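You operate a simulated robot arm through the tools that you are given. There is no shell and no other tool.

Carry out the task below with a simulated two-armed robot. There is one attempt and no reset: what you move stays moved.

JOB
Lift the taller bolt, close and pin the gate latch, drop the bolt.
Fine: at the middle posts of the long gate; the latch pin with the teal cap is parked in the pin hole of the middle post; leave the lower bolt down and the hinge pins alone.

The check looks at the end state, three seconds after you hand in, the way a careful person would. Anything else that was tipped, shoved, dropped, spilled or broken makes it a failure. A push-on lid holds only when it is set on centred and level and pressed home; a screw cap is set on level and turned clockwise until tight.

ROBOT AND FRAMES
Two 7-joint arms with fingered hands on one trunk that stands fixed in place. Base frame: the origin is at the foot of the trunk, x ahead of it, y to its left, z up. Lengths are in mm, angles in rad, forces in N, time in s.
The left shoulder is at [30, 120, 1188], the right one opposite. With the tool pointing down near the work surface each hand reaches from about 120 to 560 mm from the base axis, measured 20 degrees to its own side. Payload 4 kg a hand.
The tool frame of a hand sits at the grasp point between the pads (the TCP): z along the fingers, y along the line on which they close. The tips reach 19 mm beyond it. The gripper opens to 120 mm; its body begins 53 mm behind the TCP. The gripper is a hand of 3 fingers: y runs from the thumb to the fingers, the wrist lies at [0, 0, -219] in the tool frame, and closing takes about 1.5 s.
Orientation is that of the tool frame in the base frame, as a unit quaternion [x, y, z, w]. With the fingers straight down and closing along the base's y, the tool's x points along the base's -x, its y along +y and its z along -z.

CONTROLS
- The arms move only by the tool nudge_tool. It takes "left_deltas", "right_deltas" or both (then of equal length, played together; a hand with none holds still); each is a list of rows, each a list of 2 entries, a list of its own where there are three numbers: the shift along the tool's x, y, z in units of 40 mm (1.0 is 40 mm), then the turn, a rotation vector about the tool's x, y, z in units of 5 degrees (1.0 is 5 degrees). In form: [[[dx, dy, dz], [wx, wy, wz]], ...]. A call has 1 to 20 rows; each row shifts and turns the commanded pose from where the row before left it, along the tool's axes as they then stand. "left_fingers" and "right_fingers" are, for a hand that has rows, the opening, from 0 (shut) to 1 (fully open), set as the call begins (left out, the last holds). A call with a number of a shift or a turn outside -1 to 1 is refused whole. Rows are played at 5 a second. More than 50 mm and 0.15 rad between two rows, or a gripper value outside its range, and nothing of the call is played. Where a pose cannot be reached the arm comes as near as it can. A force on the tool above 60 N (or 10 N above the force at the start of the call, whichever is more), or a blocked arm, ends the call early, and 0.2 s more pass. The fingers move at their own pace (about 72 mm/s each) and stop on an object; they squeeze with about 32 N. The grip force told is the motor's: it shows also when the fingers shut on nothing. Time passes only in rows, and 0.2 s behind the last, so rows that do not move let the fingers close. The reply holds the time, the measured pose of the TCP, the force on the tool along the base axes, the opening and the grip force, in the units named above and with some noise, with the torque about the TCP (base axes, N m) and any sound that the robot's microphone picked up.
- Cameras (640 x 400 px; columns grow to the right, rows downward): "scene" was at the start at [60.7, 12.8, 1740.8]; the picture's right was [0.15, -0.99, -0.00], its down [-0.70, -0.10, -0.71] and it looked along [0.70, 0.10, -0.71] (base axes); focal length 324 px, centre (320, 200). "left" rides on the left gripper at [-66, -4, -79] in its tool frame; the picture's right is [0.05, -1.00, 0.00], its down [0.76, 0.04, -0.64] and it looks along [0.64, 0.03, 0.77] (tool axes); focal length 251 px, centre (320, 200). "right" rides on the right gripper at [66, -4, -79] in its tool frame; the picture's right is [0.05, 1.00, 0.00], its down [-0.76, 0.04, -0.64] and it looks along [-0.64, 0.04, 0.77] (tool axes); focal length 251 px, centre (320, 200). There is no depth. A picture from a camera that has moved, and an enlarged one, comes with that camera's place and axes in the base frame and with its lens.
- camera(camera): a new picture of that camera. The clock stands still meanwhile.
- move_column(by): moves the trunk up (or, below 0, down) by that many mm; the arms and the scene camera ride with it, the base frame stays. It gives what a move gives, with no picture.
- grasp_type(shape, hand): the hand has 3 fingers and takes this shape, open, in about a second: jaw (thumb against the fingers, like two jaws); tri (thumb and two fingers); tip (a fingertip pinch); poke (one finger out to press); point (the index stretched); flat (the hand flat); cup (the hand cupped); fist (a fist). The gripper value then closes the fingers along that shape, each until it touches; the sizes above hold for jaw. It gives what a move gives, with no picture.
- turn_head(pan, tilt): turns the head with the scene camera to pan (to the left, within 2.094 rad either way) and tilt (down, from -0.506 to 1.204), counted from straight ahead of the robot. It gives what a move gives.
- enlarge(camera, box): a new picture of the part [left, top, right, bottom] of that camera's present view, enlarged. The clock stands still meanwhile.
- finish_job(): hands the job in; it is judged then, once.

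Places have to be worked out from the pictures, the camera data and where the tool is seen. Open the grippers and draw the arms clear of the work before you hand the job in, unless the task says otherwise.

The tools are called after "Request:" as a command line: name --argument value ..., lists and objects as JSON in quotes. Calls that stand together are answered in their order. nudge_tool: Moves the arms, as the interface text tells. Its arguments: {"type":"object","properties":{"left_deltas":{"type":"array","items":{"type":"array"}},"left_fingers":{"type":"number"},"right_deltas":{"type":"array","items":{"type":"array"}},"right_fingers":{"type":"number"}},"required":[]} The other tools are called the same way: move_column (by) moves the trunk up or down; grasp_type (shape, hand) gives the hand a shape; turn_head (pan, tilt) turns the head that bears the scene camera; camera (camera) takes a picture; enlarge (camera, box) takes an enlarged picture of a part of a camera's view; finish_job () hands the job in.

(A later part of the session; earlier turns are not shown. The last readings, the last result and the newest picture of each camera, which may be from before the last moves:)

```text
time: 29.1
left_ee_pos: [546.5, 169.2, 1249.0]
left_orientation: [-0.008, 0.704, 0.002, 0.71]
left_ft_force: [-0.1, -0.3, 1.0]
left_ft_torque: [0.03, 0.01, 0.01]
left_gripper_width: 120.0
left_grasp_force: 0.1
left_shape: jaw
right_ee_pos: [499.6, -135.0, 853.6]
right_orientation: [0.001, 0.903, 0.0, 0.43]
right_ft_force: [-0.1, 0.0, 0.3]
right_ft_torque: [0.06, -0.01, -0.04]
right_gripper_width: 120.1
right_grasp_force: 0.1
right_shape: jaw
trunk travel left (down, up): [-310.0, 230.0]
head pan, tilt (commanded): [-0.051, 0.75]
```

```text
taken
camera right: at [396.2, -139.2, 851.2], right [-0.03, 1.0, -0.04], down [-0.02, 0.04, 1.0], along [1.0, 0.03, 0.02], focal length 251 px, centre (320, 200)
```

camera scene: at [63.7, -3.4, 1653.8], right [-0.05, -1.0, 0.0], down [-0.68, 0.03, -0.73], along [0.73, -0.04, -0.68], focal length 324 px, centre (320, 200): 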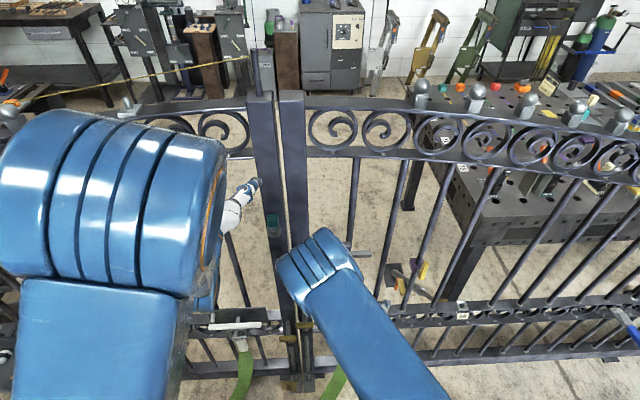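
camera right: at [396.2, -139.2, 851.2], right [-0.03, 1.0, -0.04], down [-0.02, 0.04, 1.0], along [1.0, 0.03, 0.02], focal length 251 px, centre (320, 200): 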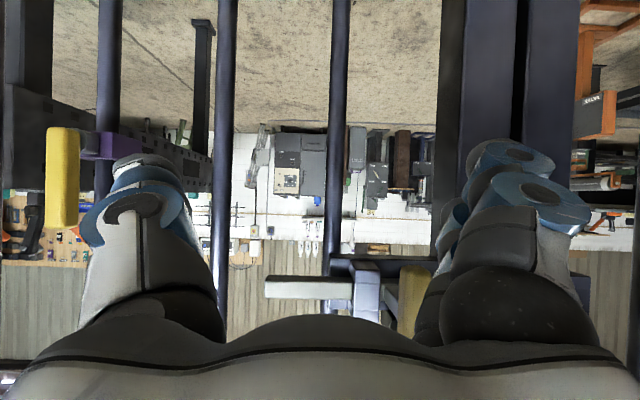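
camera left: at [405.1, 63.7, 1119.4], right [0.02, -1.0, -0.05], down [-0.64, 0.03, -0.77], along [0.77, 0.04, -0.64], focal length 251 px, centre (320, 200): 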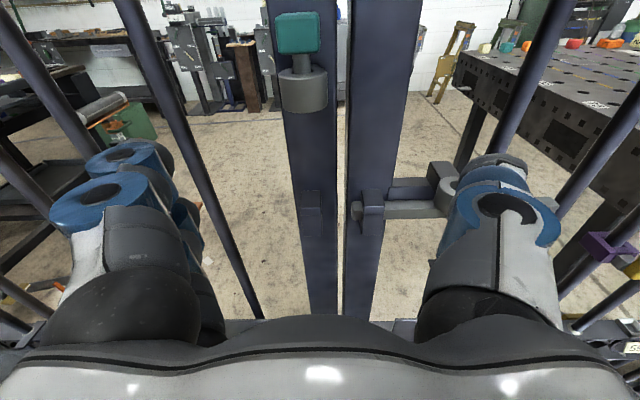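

Right hand is at [500, -135, 854]; its elbow has drifted inward and up, but nothing touches. Before going on I look closely at the two bolts with the scene camera to see their guides and whether there is any rest for a raised bolt.

Request:
enlarge --camera "scene" --box '[260, 300, 356, 360]'

Request:
enlarge --camera "scene" --box '[260, 340, 356, 400]'

Request:
camera --camera "left"

```text
6.67 times, centred on (308, 330) of scene
camera zoom: at [63.7, -3.4, 1653.8], right [-0.05, -1.0, 0.0], down [-0.68, 0.03, -0.73], along [0.73, -0.04, -0.68], focal length 2162 px, centre (400, -667)
```

zoom: 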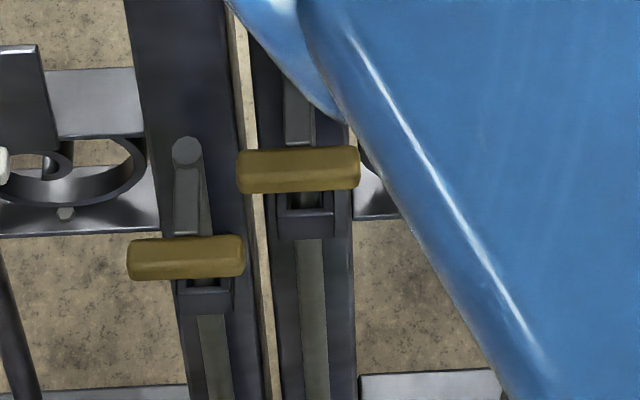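

```text
6.67 times, centred on (308, 370) of scene
camera zoom: at [63.7, -3.4, 1653.8], right [-0.05, -1.0, 0.0], down [-0.68, 0.03, -0.73], along [0.73, -0.04, -0.68], focal length 2162 px, centre (400, -933)
```

zoom: 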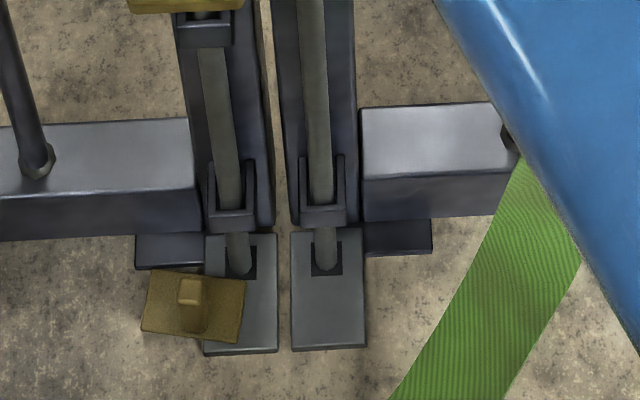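

```text
taken
camera left: at [467.0, 165.9, 1313.5], right [0.02, -1.0, -0.05], down [-0.64, 0.03, -0.77], along [0.77, 0.04, -0.64], focal length 251 px, centre (320, 200)
```

left: 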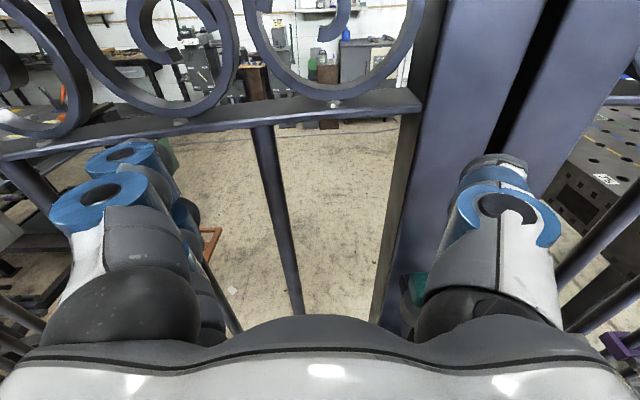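

Both bolts sit in their floor-plate holes and rest on their guides; there is no rest hook, so one hand must hold the tall bolt up. I continue the right hand down and in towards [480, 0, 700], pitching it nearly level.

Request:
nudge_tool --right_deltas '[[[0.41, 0.425, 0.25], [0, -0.9, 0]], [[0.43, 0.425, 0.2], [0, -0.9, 0]], [[0.45, 0.425, 0.15], [0, -0.9, 0]], [[0.46, 0.425, 0.12], [0, -0.9, 0]], [[0.47, 0.425, 0.08], [0, -0.9, 0]], [[0.475, 0.425, 0.04], [0, -0.9, 0]], [[0.48, 0.425, 0], [0, -0.9, 0]], [[0.48, 0.425, -0.03], [0, -0.9, 0]]]'

Request:
camera --camera "scene"

Request:
camera --camera "right"

```text
time: 30.9
left_ee_pos: [545.6, 167.8, 1247.8]
left_orientation: [-0.008, 0.704, 0.002, 0.71]
left_ft_force: [0.9, -0.5, 0.3]
left_ft_torque: [0.01, 0.01, -0.01]
left_gripper_width: 119.9
left_grasp_force: 0.1
left_shape: jaw
right_ee_pos: [485.3, -25.8, 752.0]
right_orientation: [0.002, 0.76, -0.001, 0.65]
right_ft_force: [-0.1, 0.5, -0.3]
right_ft_torque: [0.02, 0.01, -0.01]
right_gripper_width: 119.9
right_grasp_force: 0.1
right_shape: jaw
right hand out of reach, approached as far as the arm can: row 7, 8
trunk travel left (down, up): [-310.0, 230.0]
head pan, tilt (commanded): [-0.051, 0.75]
```

```text
taken
camera scene: at [63.6, -3.9, 1653.8], right [-0.05, -1.0, 0.0], down [-0.68, 0.03, -0.73], along [0.73, -0.04, -0.68], focal length 324 px, centre (320, 200)
```

scene: 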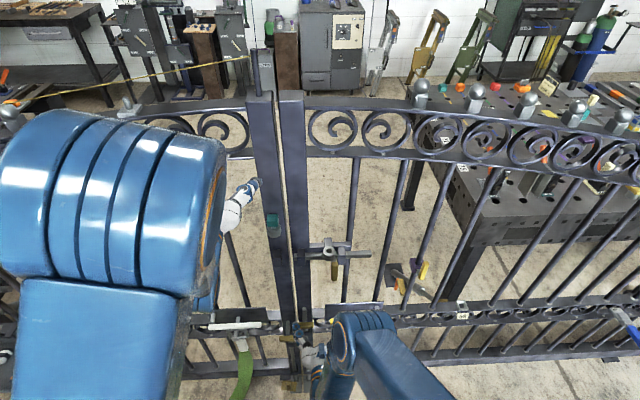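

```text
taken
camera right: at [397.3, -30.5, 699.0], right [-0.01, 1.0, -0.05], down [-0.52, 0.04, 0.85], along [0.86, 0.03, 0.52], focal length 251 px, centre (320, 200)
```

right: 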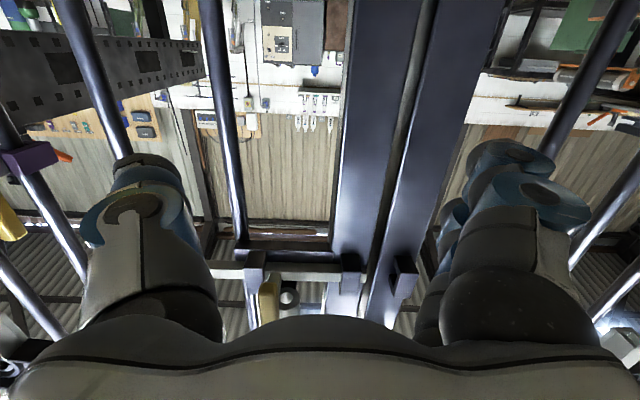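

The right wrist hit a bend limit because the elbow is ahead of the wrist. Raising the trunk 50 mm will stretch this arm down to the bolt and pull its elbow back.

Request:
move_column --by 50

Request:
nudge_tool --right_deltas '[[[0.6, 0.3, 0], [0, -0.3, 0]], [[0.6, 0.3, 0], [0, -0.3, 0]], [[0.6, 0.3, 0], [0, -0.3, 0]], [[0.6, 0.3, 0], [0, -0.3, 0]], [[0.6, 0, 0], [0, -0.3, 0]]]'

Request:
camera --camera "scene"

```text
time: 31.9
left_ee_pos: [546.3, 169.7, 1299.3]
left_orientation: [-0.009, 0.704, 0.004, 0.71]
left_ft_force: [-0.9, 0.3, 0.0]
left_ft_torque: [0.01, 0.0, -0.03]
left_gripper_width: 119.9
left_grasp_force: 0.2
left_shape: jaw
right_ee_pos: [486.4, -25.5, 800.2]
right_orientation: [0.001, 0.761, 0.0, 0.649]
right_ft_force: [0.1, -0.6, -0.1]
right_ft_torque: [0.0, -0.02, 0.0]
right_gripper_width: 120.1
right_grasp_force: 0.1
right_shape: jaw
trunk travel left (down, up): [-360.0, 180.0]
head pan, tilt (commanded): [-0.051, 0.75]
```

```text
time: 33.1
left_ee_pos: [545.0, 170.5, 1298.8]
left_orientation: [-0.007, 0.704, 0.002, 0.71]
left_ft_force: [0.7, 0.1, -0.7]
left_ft_torque: [0.0, 0.01, 0.03]
left_gripper_width: 119.8
left_grasp_force: 0.0
left_shape: jaw
right_ee_pos: [485.9, -23.3, 796.3]
right_orientation: [0.001, 0.757, 0.0, 0.653]
right_ft_force: [0.1, 0.7, -0.4]
right_ft_torque: [0.0, 0.02, 0.03]
right_gripper_width: 119.9
right_grasp_force: 0.2
right_shape: jaw
right hand out of reach, approached as far as the arm can: row 1, 2, 3, 4, 5
trunk travel left (down, up): [-360.0, 180.0]
head pan, tilt (commanded): [-0.051, 0.75]
```

```text
taken
camera scene: at [63.1, -3.4, 1703.8], right [-0.05, -1.0, 0.0], down [-0.68, 0.03, -0.73], along [0.73, -0.04, -0.68], focal length 324 px, centre (320, 200)
```

scene: 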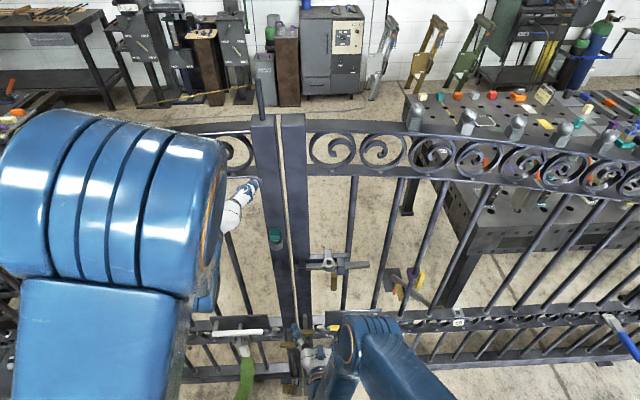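

The right hand does not go lower with this pitch. I test whether the wrist bend is the limit by pitching the hand downward while lowering it.

Request:
nudge_tool --right_deltas '[[[0.5, 0.2, -0.1], [0, 1, 0]], [[0.5, 0.2, 0], [0, 1, 0]], [[0.5, 0.2, 0.1], [0, 1, 0]], [[0.5, 0.2, 0.1], [0, 1, 0]], [[0.5, 0.2, 0.1], [0, 1, 0]], [[0.5, 0, 0.1], [0, 1, 0]]]'

Request:
camera --camera "scene"

```text
time: 34.5
left_ee_pos: [546.0, 170.6, 1298.6]
left_orientation: [-0.007, 0.704, 0.002, 0.71]
left_ft_force: [-0.4, -0.1, -0.5]
left_ft_torque: [-0.02, -0.01, 0.01]
left_gripper_width: 119.9
left_grasp_force: 0.0
left_shape: jaw
right_ee_pos: [472.5, 9.4, 701.9]
right_orientation: [0.001, 0.901, 0.0, 0.434]
right_ft_force: [0.5, -0.6, 0.4]
right_ft_torque: [0.02, 0.0, -0.01]
right_gripper_width: 120.0
right_grasp_force: 0.1
right_shape: jaw
right hand out of reach, approached as far as the arm can: row 1, 3, 4, 5
trunk travel left (down, up): [-360.0, 180.0]
head pan, tilt (commanded): [-0.051, 0.75]
```

```text
taken
camera scene: at [63.0, -2.8, 1703.8], right [-0.05, -1.0, 0.0], down [-0.68, 0.03, -0.73], along [0.73, -0.04, -0.68], focal length 324 px, centre (320, 200)
```

scene: 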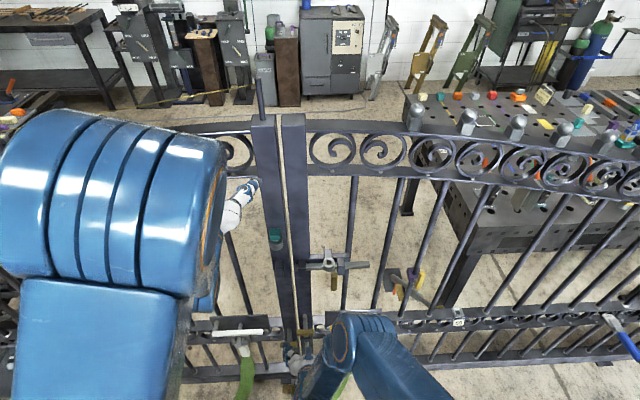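

So the wrist bend is the limit: at this trunk height the elbow comes ahead of the wrist. The opposite works better: trunk low, elbows up and outside, and both hands yawed inward. I take the right hand back up and out first.

Request:
nudge_tool --right_deltas '[[[-0.717, -0.6, -0.425], [0, 0, 0]], [[-0.717, -0.6, -0.425], [0, 0, 0]], [[-0.717, -0.6, -0.425], [0, 0, 0]], [[-0.717, -0.6, -0.425], [0, 0, 0]], [[-0.717, -0.6, -0.425], [0, 0, 0]], [[-0.717, -0.6, -0.425], [0, 0, 0]], [[-0.77, -0.16, -0.49], [0, 0, 0]], [[-0.77, -0.16, -0.49], [0, 0, 0]], [[-0.77, -0.16, -0.49], [0, 0, 0]], [[-0.77, -0.16, -0.49], [0, 0, 0]], [[-0.77, -0.16, -0.49], [0, 0, 0]], [[-0.77, -0.16, -0.49], [0, 0, 0]], [[-0.77, -0.16, -0.49], [0, 0, 0]], [[-0.77, -0.16, -0.49], [0, 0, 0]]]'

Request:
camera --camera "scene"

```text
time: 37.5
left_ee_pos: [544.0, 169.6, 1298.4]
left_orientation: [-0.008, 0.704, 0.003, 0.71]
left_ft_force: [-0.4, -0.3, -0.5]
left_ft_torque: [-0.02, 0.04, 0.04]
left_gripper_width: 119.9
left_grasp_force: 0.0
left_shape: jaw
right_ee_pos: [526.6, -187.0, 1192.4]
right_orientation: [0.001, 0.9, 0.001, 0.435]
right_ft_force: [-0.6, 0.8, 0.1]
right_ft_torque: [-0.02, 0.0, 0.01]
right_gripper_width: 119.9
right_grasp_force: 0.1
right_shape: jaw
trunk travel left (down, up): [-360.0, 180.0]
head pan, tilt (commanded): [-0.051, 0.75]
```

```text
taken
camera scene: at [61.8, -3.8, 1703.9], right [-0.05, -1.0, 0.0], down [-0.68, 0.03, -0.73], along [0.73, -0.04, -0.68], focal length 324 px, centre (320, 200)
```

scene: 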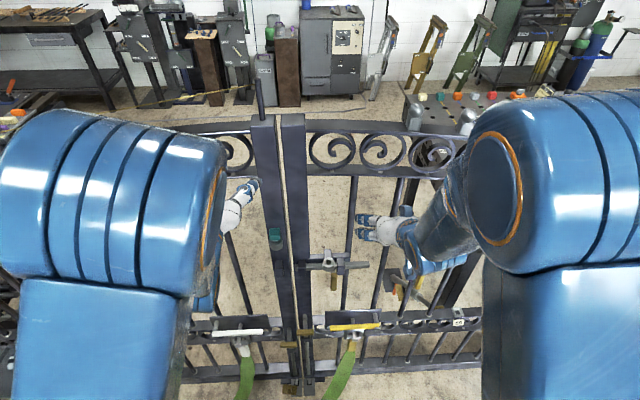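

The right elbow is outside again. I draw the right hand back 30 mm from the gate and then lower the trunk by 348 mm; both hands pass well in front of the gate parts.

Request:
nudge_tool --right_deltas '[[[0.468, 0, -0.587], [0, 0, 0]]]'

Request:
move_column --by -348

Request:
camera --camera "scene"

Request:
camera --camera "right"

Request:
camera --camera "left"

```text
time: 37.9
left_ee_pos: [544.0, 169.2, 1299.0]
left_orientation: [-0.006, 0.704, 0.002, 0.71]
left_ft_force: [-0.4, 0.7, 0.8]
left_ft_torque: [-0.04, 0.04, 0.01]
left_gripper_width: 119.9
left_grasp_force: 0.1
left_shape: jaw
right_ee_pos: [495.6, -186.3, 1190.9]
right_orientation: [0.0, 0.9, 0.0, 0.435]
right_ft_force: [-1.5, -0.6, -0.4]
right_ft_torque: [0.03, -0.02, 0.0]
right_gripper_width: 120.1
right_grasp_force: 0.1
right_shape: jaw
trunk travel left (down, up): [-360.0, 180.0]
head pan, tilt (commanded): [-0.051, 0.75]
```

```text
time: 41.3
left_ee_pos: [545.2, 169.4, 951.1]
left_orientation: [-0.007, 0.704, 0.002, 0.71]
left_ft_force: [0.1, -0.2, 0.3]
left_ft_torque: [-0.01, 0.01, 0.01]
left_gripper_width: 120.1
left_grasp_force: 0.1
left_shape: jaw
right_ee_pos: [497.4, -186.3, 842.2]
right_orientation: [0.0, 0.9, 0.001, 0.435]
right_ft_force: [-0.4, -0.3, -0.8]
right_ft_torque: [-0.03, 0.02, 0.02]
right_gripper_width: 119.8
right_grasp_force: 0.1
right_shape: jaw
trunk travel left (down, up): [-12.0, 528.0]
head pan, tilt (commanded): [-0.051, 0.75]
```

```text
taken
camera scene: at [62.9, -3.3, 1355.9], right [-0.05, -1.0, 0.0], down [-0.68, 0.03, -0.73], along [0.73, -0.04, -0.68], focal length 324 px, centre (320, 200)
```

scene: 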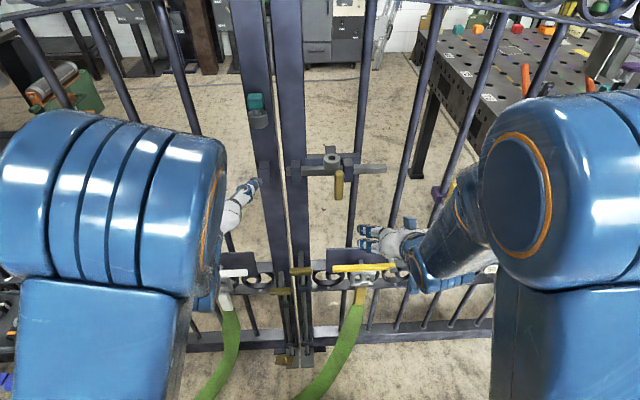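

```text
taken
camera right: at [393.6, -190.7, 840.3], right [-0.03, 1.0, -0.04], down [-0.03, 0.04, 1.0], along [1.0, 0.03, 0.03], focal length 251 px, centre (320, 200)
```

right: 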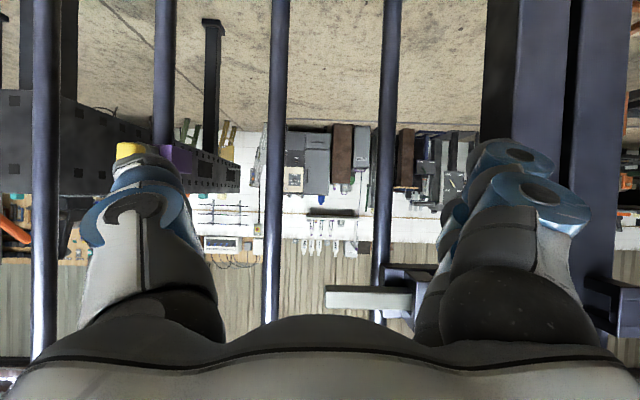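

```text
taken
camera left: at [466.3, 165.9, 1015.8], right [0.02, -1.0, -0.05], down [-0.64, 0.03, -0.77], along [0.77, 0.04, -0.64], focal length 251 px, centre (320, 200)
```

left: 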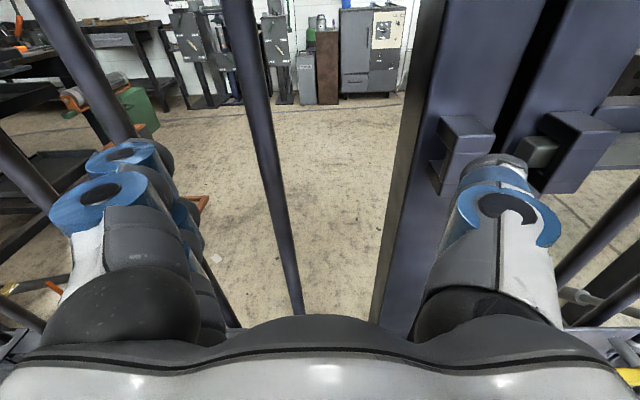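

Now the scene camera looks at the middle from a lower height with a clear view. I enlarge the latch, the pin, and the bolts.

Request:
enlarge --camera "scene" --box '[230, 80, 422, 200]'

Request:
enlarge --camera "scene" --box '[260, 135, 388, 215]'

Request:
enlarge --camera "scene" --box '[216, 240, 408, 360]'

Request:
enlarge --camera "left" --box '[400, 80, 592, 200]'

```text
3.33 times, centred on (326, 140) of scene
camera zoom: at [62.9, -3.3, 1355.9], right [-0.05, -1.0, 0.0], down [-0.68, 0.03, -0.73], along [0.73, -0.04, -0.68], focal length 1081 px, centre (300, 400)
```

zoom: 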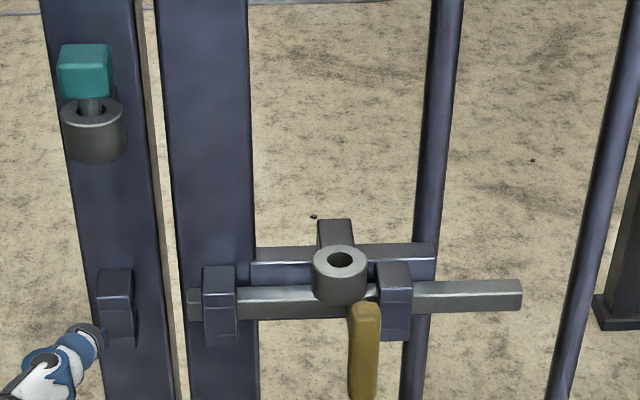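

```text
5.00 times, centred on (324, 175) of scene
camera zoom: at [62.9, -3.3, 1355.9], right [-0.05, -1.0, 0.0], down [-0.68, 0.03, -0.73], along [0.73, -0.04, -0.68], focal length 1622 px, centre (300, 325)
```

zoom: 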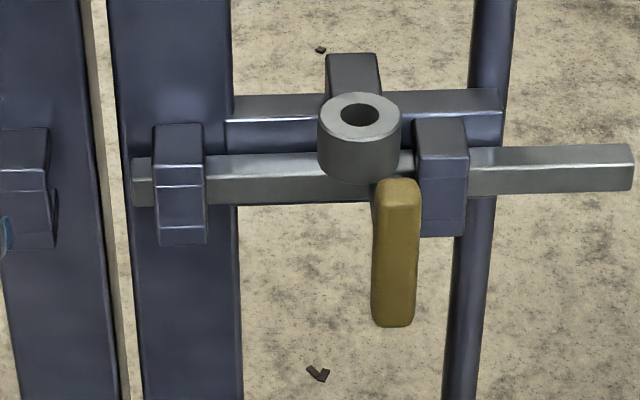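

```text
3.33 times, centred on (312, 300) of scene
camera zoom: at [62.9, -3.3, 1355.9], right [-0.05, -1.0, 0.0], down [-0.68, 0.03, -0.73], along [0.73, -0.04, -0.68], focal length 1081 px, centre (347, -133)
```

zoom: 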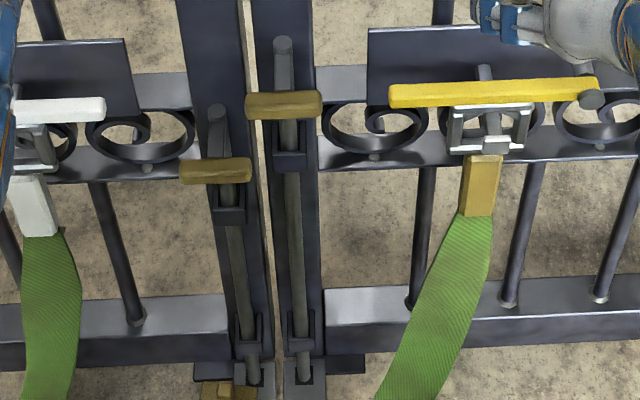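

```text
3.33 times, centred on (496, 140) of left
camera zoom: at [466.3, 165.9, 1015.8], right [0.02, -1.0, -0.05], down [-0.64, 0.03, -0.77], along [0.77, 0.04, -0.64], focal length 838 px, centre (-267, 400)
```

zoom: 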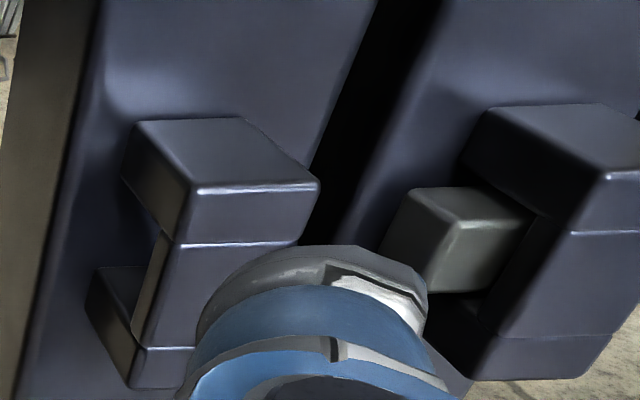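

Measured with the two scene camera heights: tube top centre [592, -54, 976], latch grip centre about [560, -66, 933], pin cap centre about [591, 79, 1101], tall bolt's grip about [550, 21, 651]. I now roll the right hand 90° in place so that its fingers will close vertically on the bolt's grip.

Request:
nudge_tool --right_deltas '[[[0, 0, 0], [0, 0, 1]], [[0, 0, 0], [0, 0, 1]], [[0, 0, 0], [0, 0, 1]], [[0, 0, 0], [0, 0, 1]], [[0, 0, 0], [0, 0, 1]], [[0, 0, 0], [0, 0, 1]], [[0, 0, 0], [0, 0, 1]], [[0, 0, 0], [0, 0, 1]], [[0, 0, 0], [0, 0, 1]], [[0, 0, 0], [0, 0, 1]], [[0, 0, 0], [0, 0, 1]], [[0, 0, 0], [0, 0, 1]], [[0, 0, 0], [0, 0, 1]], [[0, 0, 0], [0, 0, 1]], [[0, 0, 0], [0, 0, 1]], [[0, 0, 0], [0, 0, 1]], [[0, 0, 0], [0, 0, 1]], [[0, 0, 0], [0, 0, 1]]]'

Request:
camera --camera "scene"

Request:
camera --camera "right"

```text
time: 45.1
left_ee_pos: [546.5, 170.6, 951.3]
left_orientation: [-0.008, 0.704, 0.002, 0.71]
left_ft_force: [0.7, 0.0, 0.3]
left_ft_torque: [0.02, -0.01, -0.01]
left_gripper_width: 119.8
left_grasp_force: 0.1
left_shape: jaw
right_ee_pos: [497.0, -186.4, 843.4]
right_orientation: [0.637, 0.636, 0.309, 0.308]
right_ft_force: [0.2, 0.2, 0.4]
right_ft_torque: [0.0, 0.04, 0.02]
right_gripper_width: 119.9
right_grasp_force: 0.0
right_shape: jaw
trunk travel left (down, up): [-12.0, 528.0]
head pan, tilt (commanded): [-0.051, 0.75]
```

```text
taken
camera scene: at [62.9, -3.3, 1355.8], right [-0.05, -1.0, 0.0], down [-0.68, 0.03, -0.73], along [0.73, -0.04, -0.68], focal length 324 px, centre (320, 200)
```

scene: 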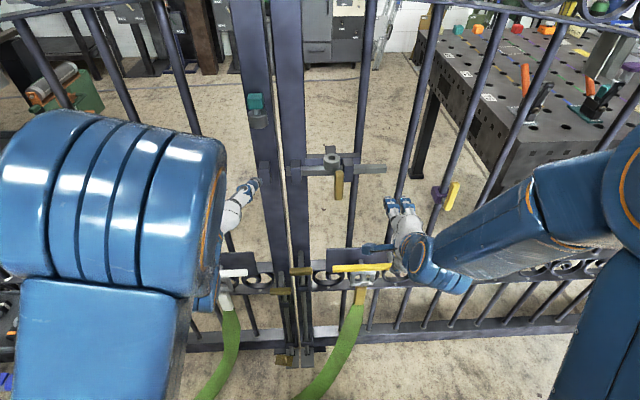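

```text
taken
camera right: at [432.6, -121.1, 889.4], right [0.62, 0.05, 0.78], down [-0.48, -0.76, 0.43], along [0.62, -0.64, -0.45], focal length 251 px, centre (320, 200)
```

right: 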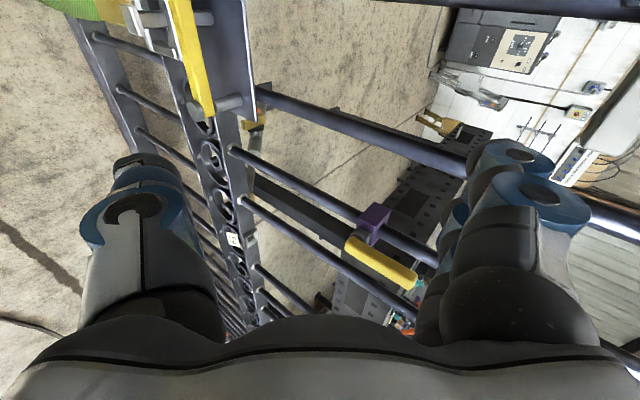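

The roll went through and even swung the right elbow outward. Now I pitch the right hand up to near level while moving it to about [530, -111, 743], with the fingers half closed.

Request:
nudge_tool --right_deltas '[[[0.375, -0.29, 0.44], [-1, 0, 0]], [[0.375, -0.33, 0.41], [-1, 0, 0]], [[0.375, -0.36, 0.38], [-1, 0, 0]], [[0.375, -0.395, 0.35], [-1, 0, 0]], [[0.375, -0.42, 0.315], [-1, 0, 0]]]' --right_fingers 0.5

Request:
camera --camera "scene"

```text
time: 46.3
left_ee_pos: [545.6, 169.1, 949.3]
left_orientation: [-0.008, 0.705, 0.003, 0.709]
left_ft_force: [0.2, -0.1, -0.7]
left_ft_torque: [-0.01, -0.03, 0.02]
left_gripper_width: 120.1
left_grasp_force: 0.0
left_shape: jaw
right_ee_pos: [530.7, -112.5, 743.7]
right_orientation: [0.555, 0.554, 0.439, 0.438]
right_ft_force: [-0.2, -0.4, -0.1]
right_ft_torque: [0.02, -0.03, 0.01]
right_gripper_width: 60.6
right_grasp_force: 0.1
right_shape: jaw
trunk travel left (down, up): [-12.0, 528.0]
head pan, tilt (commanded): [-0.051, 0.75]
```

```text
taken
camera scene: at [63.4, -3.2, 1355.8], right [-0.05, -1.0, 0.0], down [-0.68, 0.03, -0.73], along [0.73, -0.04, -0.68], focal length 324 px, centre (320, 200)
```

scene: 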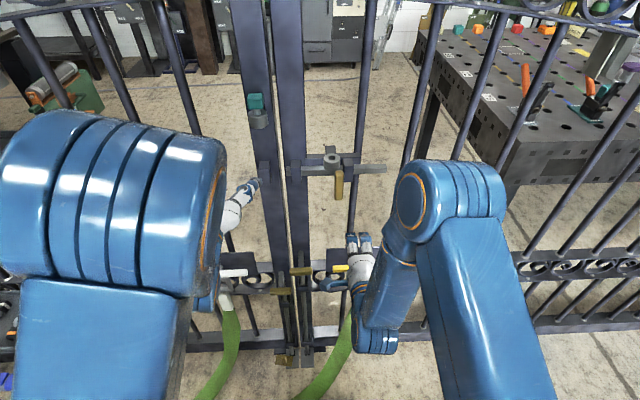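

The right elbow is well to the right and the pose was met exactly. I continue with a 30° yaw to the left, moving to the pre-grasp point near [503, -6, 663].

Request:
nudge_tool --right_deltas '[[[0.44, -0.35, -0.033], [0, 0.973, -0.23]], [[0.445, -0.34, 0.005], [0, 0.973, -0.23]], [[0.45, -0.33, 0.043], [0, 0.973, -0.23]], [[0.45, -0.323, 0.08], [0, 0.973, -0.23]], [[0.45, -0.313, 0.12], [0, 0.973, -0.23]], [[0.445, -0.305, 0.157], [0, 0.973, -0.23]]]'

Request:
camera --camera "scene"

Request:
camera --camera "right"

```text
time: 47.7
left_ee_pos: [545.2, 169.5, 950.1]
left_orientation: [-0.009, 0.704, 0.003, 0.71]
left_ft_force: [-0.5, -0.7, 0.2]
left_ft_torque: [-0.03, -0.02, -0.04]
left_gripper_width: 120.0
left_grasp_force: 0.1
left_shape: jaw
right_ee_pos: [502.9, -4.1, 662.7]
right_orientation: [0.393, 0.68, 0.537, 0.308]
right_ft_force: [0.5, 0.7, -1.1]
right_ft_torque: [-0.02, 0.01, 0.02]
right_gripper_width: 60.5
right_grasp_force: 0.1
right_shape: jaw
trunk travel left (down, up): [-12.0, 528.0]
head pan, tilt (commanded): [-0.051, 0.75]
```

```text
taken
camera scene: at [63.2, -3.3, 1355.8], right [-0.05, -1.0, 0.0], down [-0.68, 0.03, -0.73], along [0.73, -0.04, -0.68], focal length 324 px, centre (320, 200)
```

scene: 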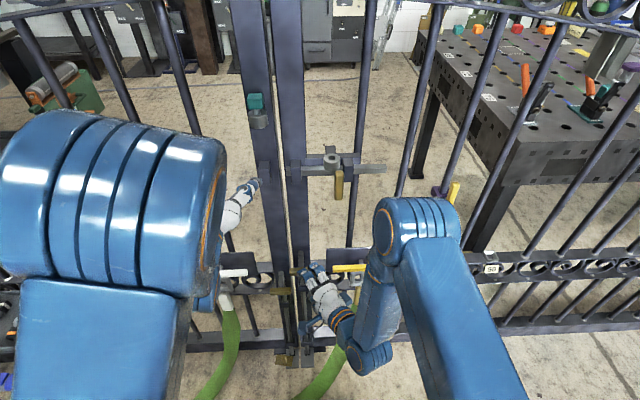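

```text
taken
camera right: at [401.6, 13.1, 677.4], right [0.17, 0.16, 0.97], down [-0.15, -0.97, 0.19], along [0.97, -0.18, -0.14], focal length 251 px, centre (320, 200)
```

right: 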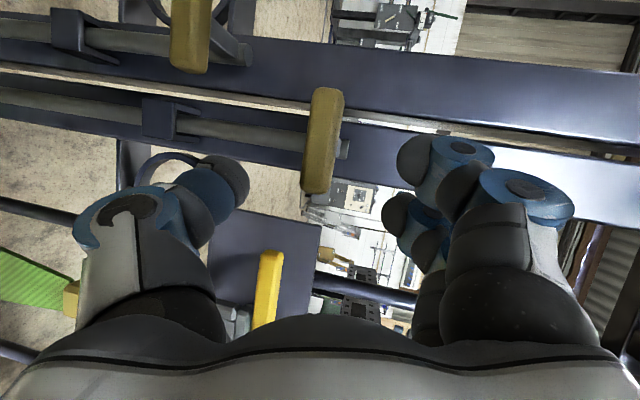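

The right camera shows the bolt's grip straight ahead: about 55 mm beyond the TCP and within 2 mm sideways and vertically. I advance 45 mm so that the grip lies just inside the fingertips.

Request:
nudge_tool --right_deltas '[[[-0.02, 0.015, 0.38], [0, 0, 0]], [[-0.02, 0.015, 0.38], [0, 0, 0]], [[0, 0, 0.37], [0, 0, 0]]]'

Request:
camera --camera "right"

Request:
enlarge --camera "scene" --box '[240, 230, 400, 330]'

```text
time: 48.5
left_ee_pos: [545.5, 169.8, 949.7]
left_orientation: [-0.008, 0.705, 0.003, 0.71]
left_ft_force: [0.2, 0.5, -0.9]
left_ft_torque: [-0.01, 0.02, 0.0]
left_gripper_width: 120.3
left_grasp_force: 0.1
left_shape: jaw
right_ee_pos: [542.8, 16.1, 654.0]
right_orientation: [0.394, 0.679, 0.537, 0.308]
right_ft_force: [0.1, 0.4, -0.3]
right_ft_torque: [0.01, 0.0, 0.01]
right_gripper_width: 60.3
right_grasp_force: 0.1
right_shape: jaw
trunk travel left (down, up): [-12.0, 528.0]
head pan, tilt (commanded): [-0.051, 0.75]
```

```text
taken
camera right: at [441.3, 32.8, 669.3], right [0.17, 0.16, 0.97], down [-0.15, -0.97, 0.19], along [0.97, -0.18, -0.15], focal length 251 px, centre (320, 200)
```

right: 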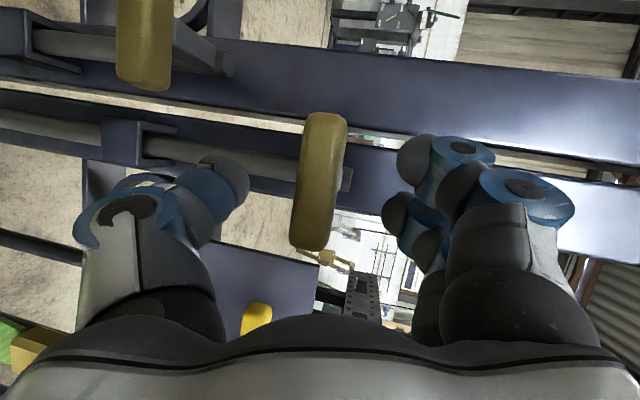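

```text
4.00 times, centred on (320, 280) of scene
camera zoom: at [63.1, -3.3, 1355.8], right [-0.05, -1.0, 0.0], down [-0.68, 0.03, -0.73], along [0.73, -0.04, -0.68], focal length 1297 px, centre (320, -120)
```

zoom: 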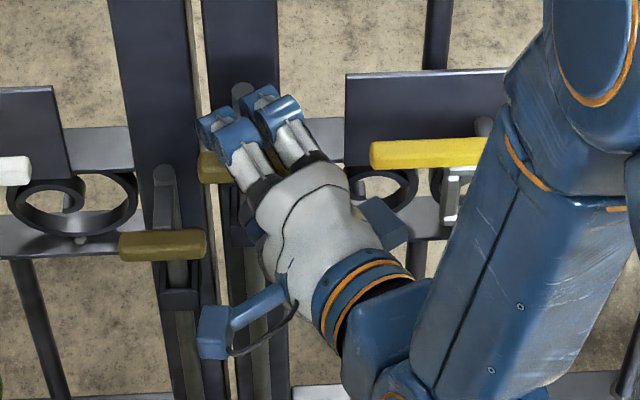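

The grip is centred between thumb and fingers. I close the right hand on it.

Request:
nudge_tool --right_deltas '[[[0, 0, 0], [0, 0, 0]], [[0, 0, 0], [0, 0, 0]], [[0, 0, 0], [0, 0, 0]], [[0, 0, 0], [0, 0, 0]], [[0, 0, 0], [0, 0, 0]]]' --right_fingers 0.0

Request:
camera --camera "right"

```text
time: 49.7
left_ee_pos: [546.0, 169.6, 949.4]
left_orientation: [-0.008, 0.705, 0.003, 0.71]
left_ft_force: [0.1, 0.2, -1.1]
left_ft_torque: [-0.02, -0.02, 0.0]
left_gripper_width: 119.9
left_grasp_force: 0.1
left_shape: jaw
right_ee_pos: [543.3, 15.2, 652.7]
right_orientation: [0.392, 0.679, 0.537, 0.309]
right_ft_force: [5.4, 3.0, -2.7]
right_ft_torque: [0.09, -0.2, -0.01]
right_gripper_width: 14.4
right_grasp_force: 31.9
right_shape: jaw
trunk travel left (down, up): [-12.0, 528.0]
head pan, tilt (commanded): [-0.051, 0.75]
```

```text
taken
camera right: at [441.5, 33.0, 669.3], right [0.17, 0.16, 0.97], down [-0.15, -0.97, 0.19], along [0.97, -0.18, -0.15], focal length 251 px, centre (320, 200)
```

right: 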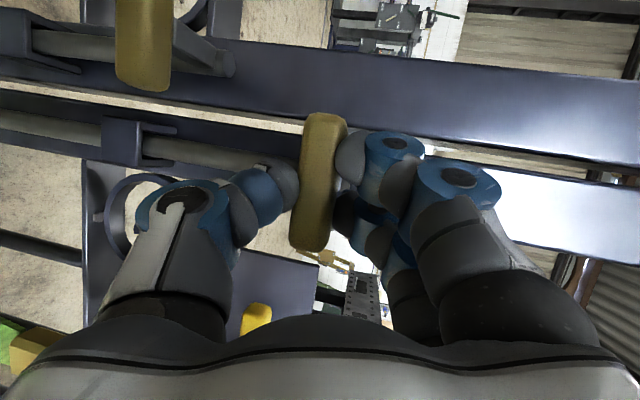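

Grasp holds (14 mm, 32 N). I lift straight up, 40 mm first, watching the force.

Request:
nudge_tool --right_deltas '[[[0, 0.243, -0.058], [0, 0, 0]], [[0, 0.243, -0.058], [0, 0, 0]], [[0, 0.243, -0.058], [0, 0, 0]], [[0, 0.243, -0.058], [0, 0, 0]]]'

Request:
enlarge --camera "scene" --box '[216, 230, 408, 350]'

Request:
camera --camera "right"

```text
time: 50.7
left_ee_pos: [546.3, 169.7, 948.4]
left_orientation: [-0.008, 0.705, 0.002, 0.71]
left_ft_force: [0.4, -0.5, -0.9]
left_ft_torque: [-0.01, 0.01, 0.03]
left_gripper_width: 119.6
left_grasp_force: 0.0
left_shape: jaw
right_ee_pos: [543.4, 15.2, 693.4]
right_orientation: [0.395, 0.679, 0.536, 0.309]
right_ft_force: [7.8, 6.1, -11.7]
right_ft_torque: [0.05, -0.07, 0.01]
right_gripper_width: 13.4
right_grasp_force: 32.0
right_shape: jaw
trunk travel left (down, up): [-12.0, 528.0]
head pan, tilt (commanded): [-0.051, 0.75]
```

```text
3.33 times, centred on (312, 290) of scene
camera zoom: at [64.8, -2.7, 1355.7], right [-0.05, -1.0, 0.0], down [-0.68, 0.03, -0.73], along [0.73, -0.04, -0.68], focal length 1081 px, centre (347, -100)
```

zoom: 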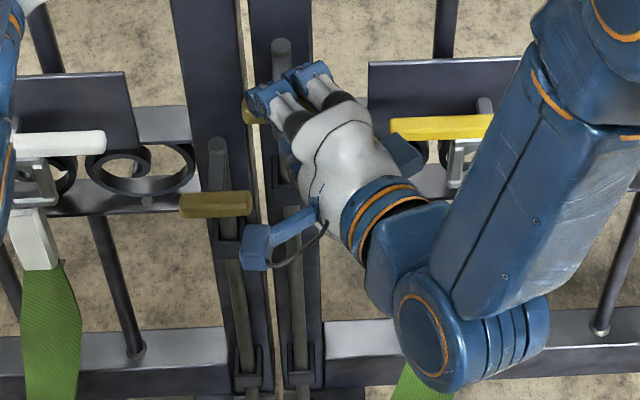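

```text
taken
camera right: at [441.3, 32.8, 708.9], right [0.18, 0.16, 0.97], down [-0.15, -0.97, 0.19], along [0.97, -0.18, -0.15], focal length 251 px, centre (320, 200)
```

right: 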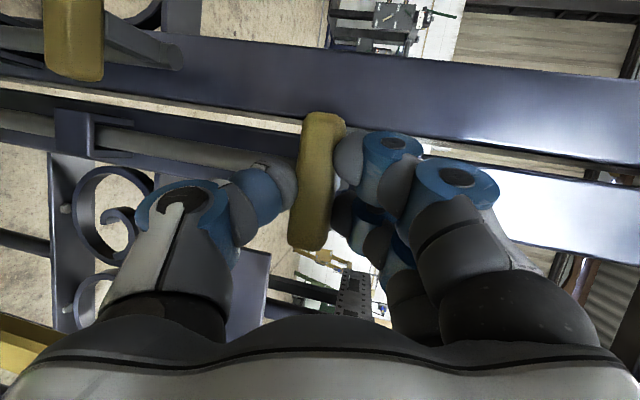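

The bolt rises with about 9–10 N of weight. I lift another 45 mm to have it clear of its socket.

Request:
nudge_tool --right_deltas '[[[0, 0.243, -0.058], [0, 0, 0]], [[0, 0.243, -0.058], [0, 0, 0]], [[0, 0.243, -0.058], [0, 0, 0]], [[0, 0.243, -0.058], [0, 0, 0]], [[0, 0.122, -0.029], [0, 0, 0]]]'

Request:
camera --camera "scene"

Request:
enlarge --camera "scene" --box '[240, 320, 368, 400]'

```text
time: 51.9
left_ee_pos: [547.9, 169.7, 950.1]
left_orientation: [-0.008, 0.706, 0.003, 0.708]
left_ft_force: [-0.4, 0.0, 0.1]
left_ft_torque: [0.0, 0.05, 0.01]
left_gripper_width: 119.7
left_grasp_force: 0.1
left_shape: jaw
right_ee_pos: [541.1, 13.7, 732.5]
right_orientation: [0.397, 0.683, 0.532, 0.305]
right_ft_force: [1.7, 0.8, -35.0]
right_ft_torque: [-0.05, 0.06, 0.04]
right_gripper_width: 13.2
right_grasp_force: 31.8
right_shape: jaw
trunk travel left (down, up): [-12.0, 528.0]
head pan, tilt (commanded): [-0.051, 0.75]
```

```text
taken
camera scene: at [66.4, -3.0, 1355.3], right [-0.05, -1.0, 0.0], down [-0.68, 0.03, -0.73], along [0.73, -0.04, -0.68], focal length 324 px, centre (320, 200)
```

scene: 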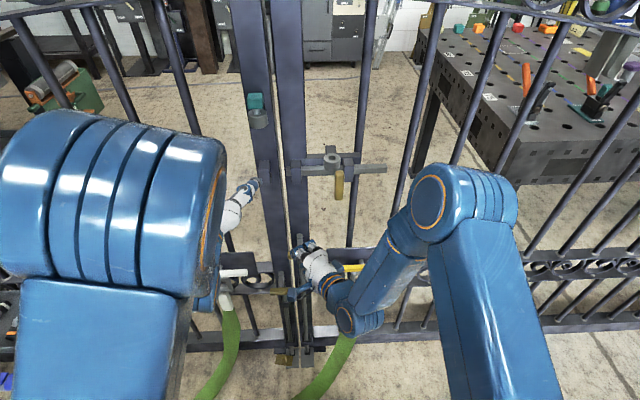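

```text
5.00 times, centred on (304, 360) of scene
camera zoom: at [66.4, -3.0, 1355.3], right [-0.05, -1.0, 0.0], down [-0.68, 0.03, -0.73], along [0.73, -0.04, -0.68], focal length 1622 px, centre (400, -600)
```

zoom: 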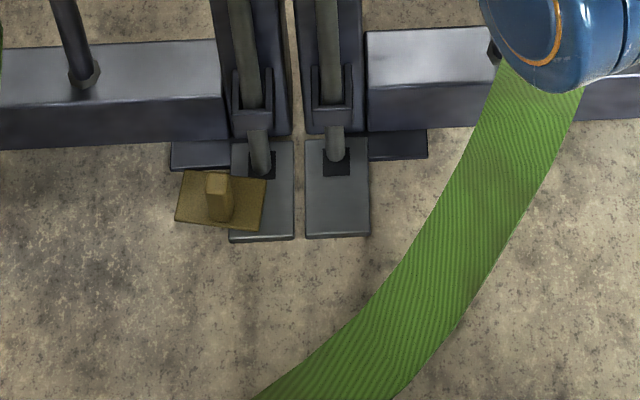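

The pull rose to 35 N at about 80 mm of lift, so the bolt is at its upper stop and its tip is out of the floor plate. I ease down 8 mm to take the strain off and keep holding.

Request:
nudge_tool --right_deltas '[[[0, -0.097, 0.023], [0, 0, 0]], [[0, -0.097, 0.023], [0, 0, 0]], [[0, 0, 0], [0, 0, 0]]]'

Request:
enlarge --camera "scene" --box '[240, 220, 400, 320]'

Request:
camera --camera "right"

```text
time: 52.7
left_ee_pos: [546.3, 169.5, 951.2]
left_orientation: [-0.007, 0.705, 0.003, 0.709]
left_ft_force: [0.0, 0.3, -0.5]
left_ft_torque: [0.0, 0.0, 0.0]
left_gripper_width: 120.0
left_grasp_force: 0.1
left_shape: jaw
right_ee_pos: [541.8, 14.6, 730.7]
right_orientation: [0.393, 0.678, 0.538, 0.31]
right_ft_force: [-14.6, -9.7, -8.0]
right_ft_torque: [-0.03, -0.01, 0.04]
right_gripper_width: 14.9
right_grasp_force: 32.4
right_shape: jaw
trunk travel left (down, up): [-12.0, 528.0]
head pan, tilt (commanded): [-0.051, 0.75]
```

```text
4.00 times, centred on (320, 270) of scene
camera zoom: at [62.1, -4.2, 1356.0], right [-0.05, -1.0, 0.0], down [-0.68, 0.04, -0.73], along [0.73, -0.04, -0.68], focal length 1297 px, centre (320, -80)
```

zoom: 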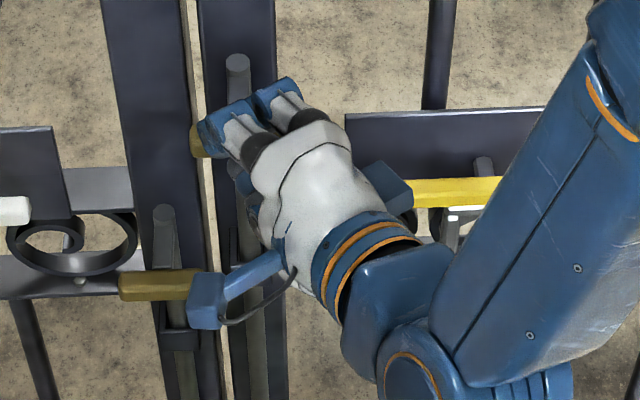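

```text
taken
camera right: at [440.3, 32.3, 746.4], right [0.17, 0.16, 0.97], down [-0.15, -0.97, 0.19], along [0.97, -0.18, -0.14], focal length 251 px, centre (320, 200)
```

right: 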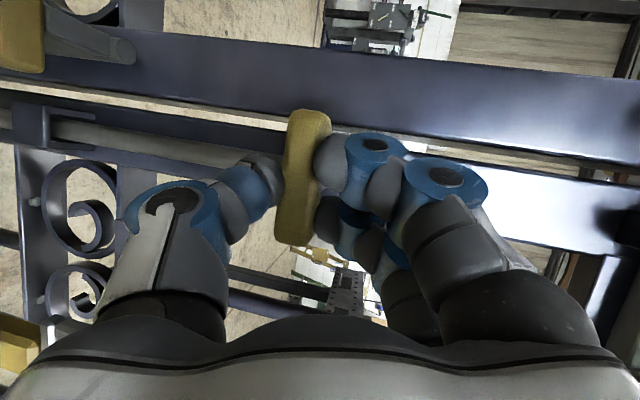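

The tall bolt is held raised at z 731. Now the left hand: I close its fingers, draw it back and yaw it 40° to the right so that its wrist stays clear of the right forearm, on the way to push the latch handle.

Request:
nudge_tool --left_deltas '[[[0.065, -0.156, -0.175], [1, 0, 0]], [[0.065, -0.17, -0.16], [1, 0, 0]], [[0.065, -0.185, -0.145], [1, 0, 0]], [[0.065, -0.196, -0.128], [1, 0, 0]], [[0.065, -0.207, -0.11], [1, 0, 0]], [[0.065, -0.216, -0.092], [1, 0, 0]], [[0.065, -0.222, -0.073], [1, 0, 0]], [[0.065, -0.227, -0.054], [1, 0, 0]]]' --left_fingers 0.0

Request:
camera --camera "scene"

Request:
camera --camera "left"

```text
time: 54.5
left_ee_pos: [489.9, 103.1, 938.3]
left_orientation: [0.236, 0.663, -0.238, 0.669]
left_ft_force: [0.1, 0.0, 0.2]
left_ft_torque: [-0.01, 0.01, -0.02]
left_gripper_width: 0.0
left_grasp_force: 32.2
left_shape: jaw
left hand out of reach, approached as far as the arm can: row 7, 8
right_ee_pos: [542.1, 14.5, 729.3]
right_orientation: [0.393, 0.679, 0.537, 0.309]
right_ft_force: [-13.1, -6.7, -6.9]
right_ft_torque: [0.08, -0.08, 0.02]
right_gripper_width: 15.0
right_grasp_force: 32.2
right_shape: jaw
trunk travel left (down, up): [-12.0, 528.0]
head pan, tilt (commanded): [-0.051, 0.75]
```

```text
taken
camera scene: at [62.3, -4.2, 1355.9], right [-0.05, -1.0, 0.0], down [-0.68, 0.04, -0.73], along [0.73, -0.04, -0.68], focal length 324 px, centre (320, 200)
```

scene: 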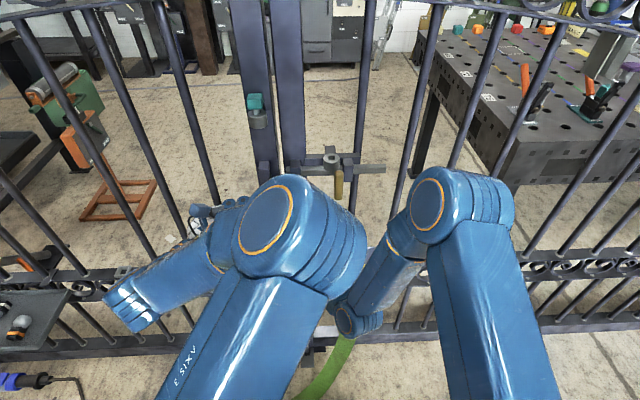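

```text
taken
camera left: at [425.5, 150.8, 1004.5], right [-0.63, -0.78, -0.05], down [-0.47, 0.43, -0.77], along [0.62, -0.46, -0.64], focal length 251 px, centre (320, 200)
```

left: 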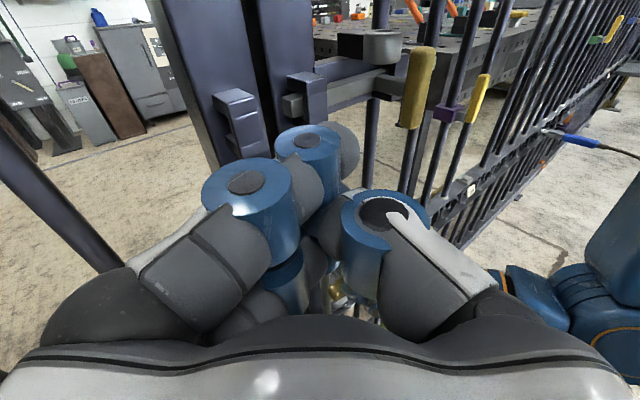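

With the 40° yaw the left elbow swings inward toward the right arm. I undo that yaw and move, back to about [546, 170, 951], and then try a roll of the left hand instead, which is what freed the right elbow.

Request:
nudge_tool --left_deltas '[[[-0.065, 0.227, 0.054], [-1, 0, 0]], [[-0.065, 0.222, 0.073], [-1, 0, 0]], [[-0.065, 0.216, 0.092], [-1, 0, 0]], [[-0.065, 0.207, 0.11], [-1, 0, 0]], [[-0.065, 0.196, 0.128], [-1, 0, 0]], [[-0.065, 0.185, 0.145], [-1, 0, 0]], [[-0.065, 0.17, 0.16], [-1, 0, 0]], [[-0.065, 0.156, 0.175], [-1, 0, 0]]]'

Request:
camera --camera "scene"

```text
time: 56.3
left_ee_pos: [548.7, 149.3, 959.6]
left_orientation: [-0.008, 0.705, 0.003, 0.71]
left_ft_force: [-0.3, 0.3, -0.2]
left_ft_torque: [-0.01, 0.0, -0.02]
left_gripper_width: 0.2
left_grasp_force: 32.6
left_shape: jaw
right_ee_pos: [542.3, 14.3, 730.1]
right_orientation: [0.393, 0.678, 0.538, 0.309]
right_ft_force: [-12.1, -7.8, -6.7]
right_ft_torque: [0.02, -0.1, 0.05]
right_gripper_width: 14.8
right_grasp_force: 32.2
right_shape: jaw
trunk travel left (down, up): [-12.0, 528.0]
head pan, tilt (commanded): [-0.051, 0.75]
```

```text
taken
camera scene: at [62.2, -4.1, 1355.8], right [-0.05, -1.0, 0.0], down [-0.68, 0.04, -0.73], along [0.73, -0.04, -0.68], focal length 324 px, centre (320, 200)
```

scene: 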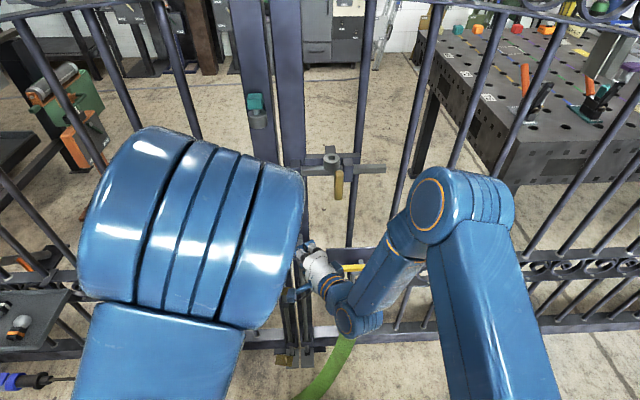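

The elbow came back partly. I test a −45° roll of the left hand in place to see which way the elbow moves.

Request:
nudge_tool --left_deltas '[[[0, 0, 0], [0, 0, -1]], [[0, 0, 0], [0, 0, -1]], [[0, 0, 0], [0, 0, -1]], [[0, 0, 0], [0, 0, -1]], [[0, 0, 0], [0, 0, -1]], [[0, 0, 0], [0, 0, -1]], [[0, 0, 0], [0, 0, -1]], [[0, 0, 0], [0, 0, -1]], [[0, 0, 0], [0, 0, -1]]]'

Request:
camera --camera "scene"

```text
time: 58.3
left_ee_pos: [548.6, 149.6, 960.8]
left_orientation: [-0.277, 0.647, -0.27, 0.657]
left_ft_force: [0.0, -0.1, 0.3]
left_ft_torque: [-0.03, 0.01, -0.04]
left_gripper_width: 0.0
left_grasp_force: 32.1
left_shape: jaw
right_ee_pos: [541.4, 14.1, 729.4]
right_orientation: [0.393, 0.68, 0.537, 0.309]
right_ft_force: [-11.9, -8.0, -5.9]
right_ft_torque: [0.08, -0.1, 0.05]
right_gripper_width: 14.9
right_grasp_force: 31.6
right_shape: jaw
trunk travel left (down, up): [-12.0, 528.0]
head pan, tilt (commanded): [-0.051, 0.75]
```

```text
taken
camera scene: at [62.2, -4.1, 1355.8], right [-0.05, -1.0, 0.0], down [-0.68, 0.04, -0.73], along [0.73, -0.04, -0.68], focal length 324 px, centre (320, 200)
```

scene: 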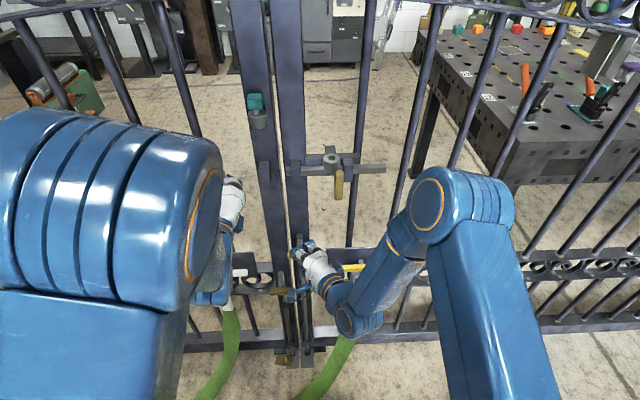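

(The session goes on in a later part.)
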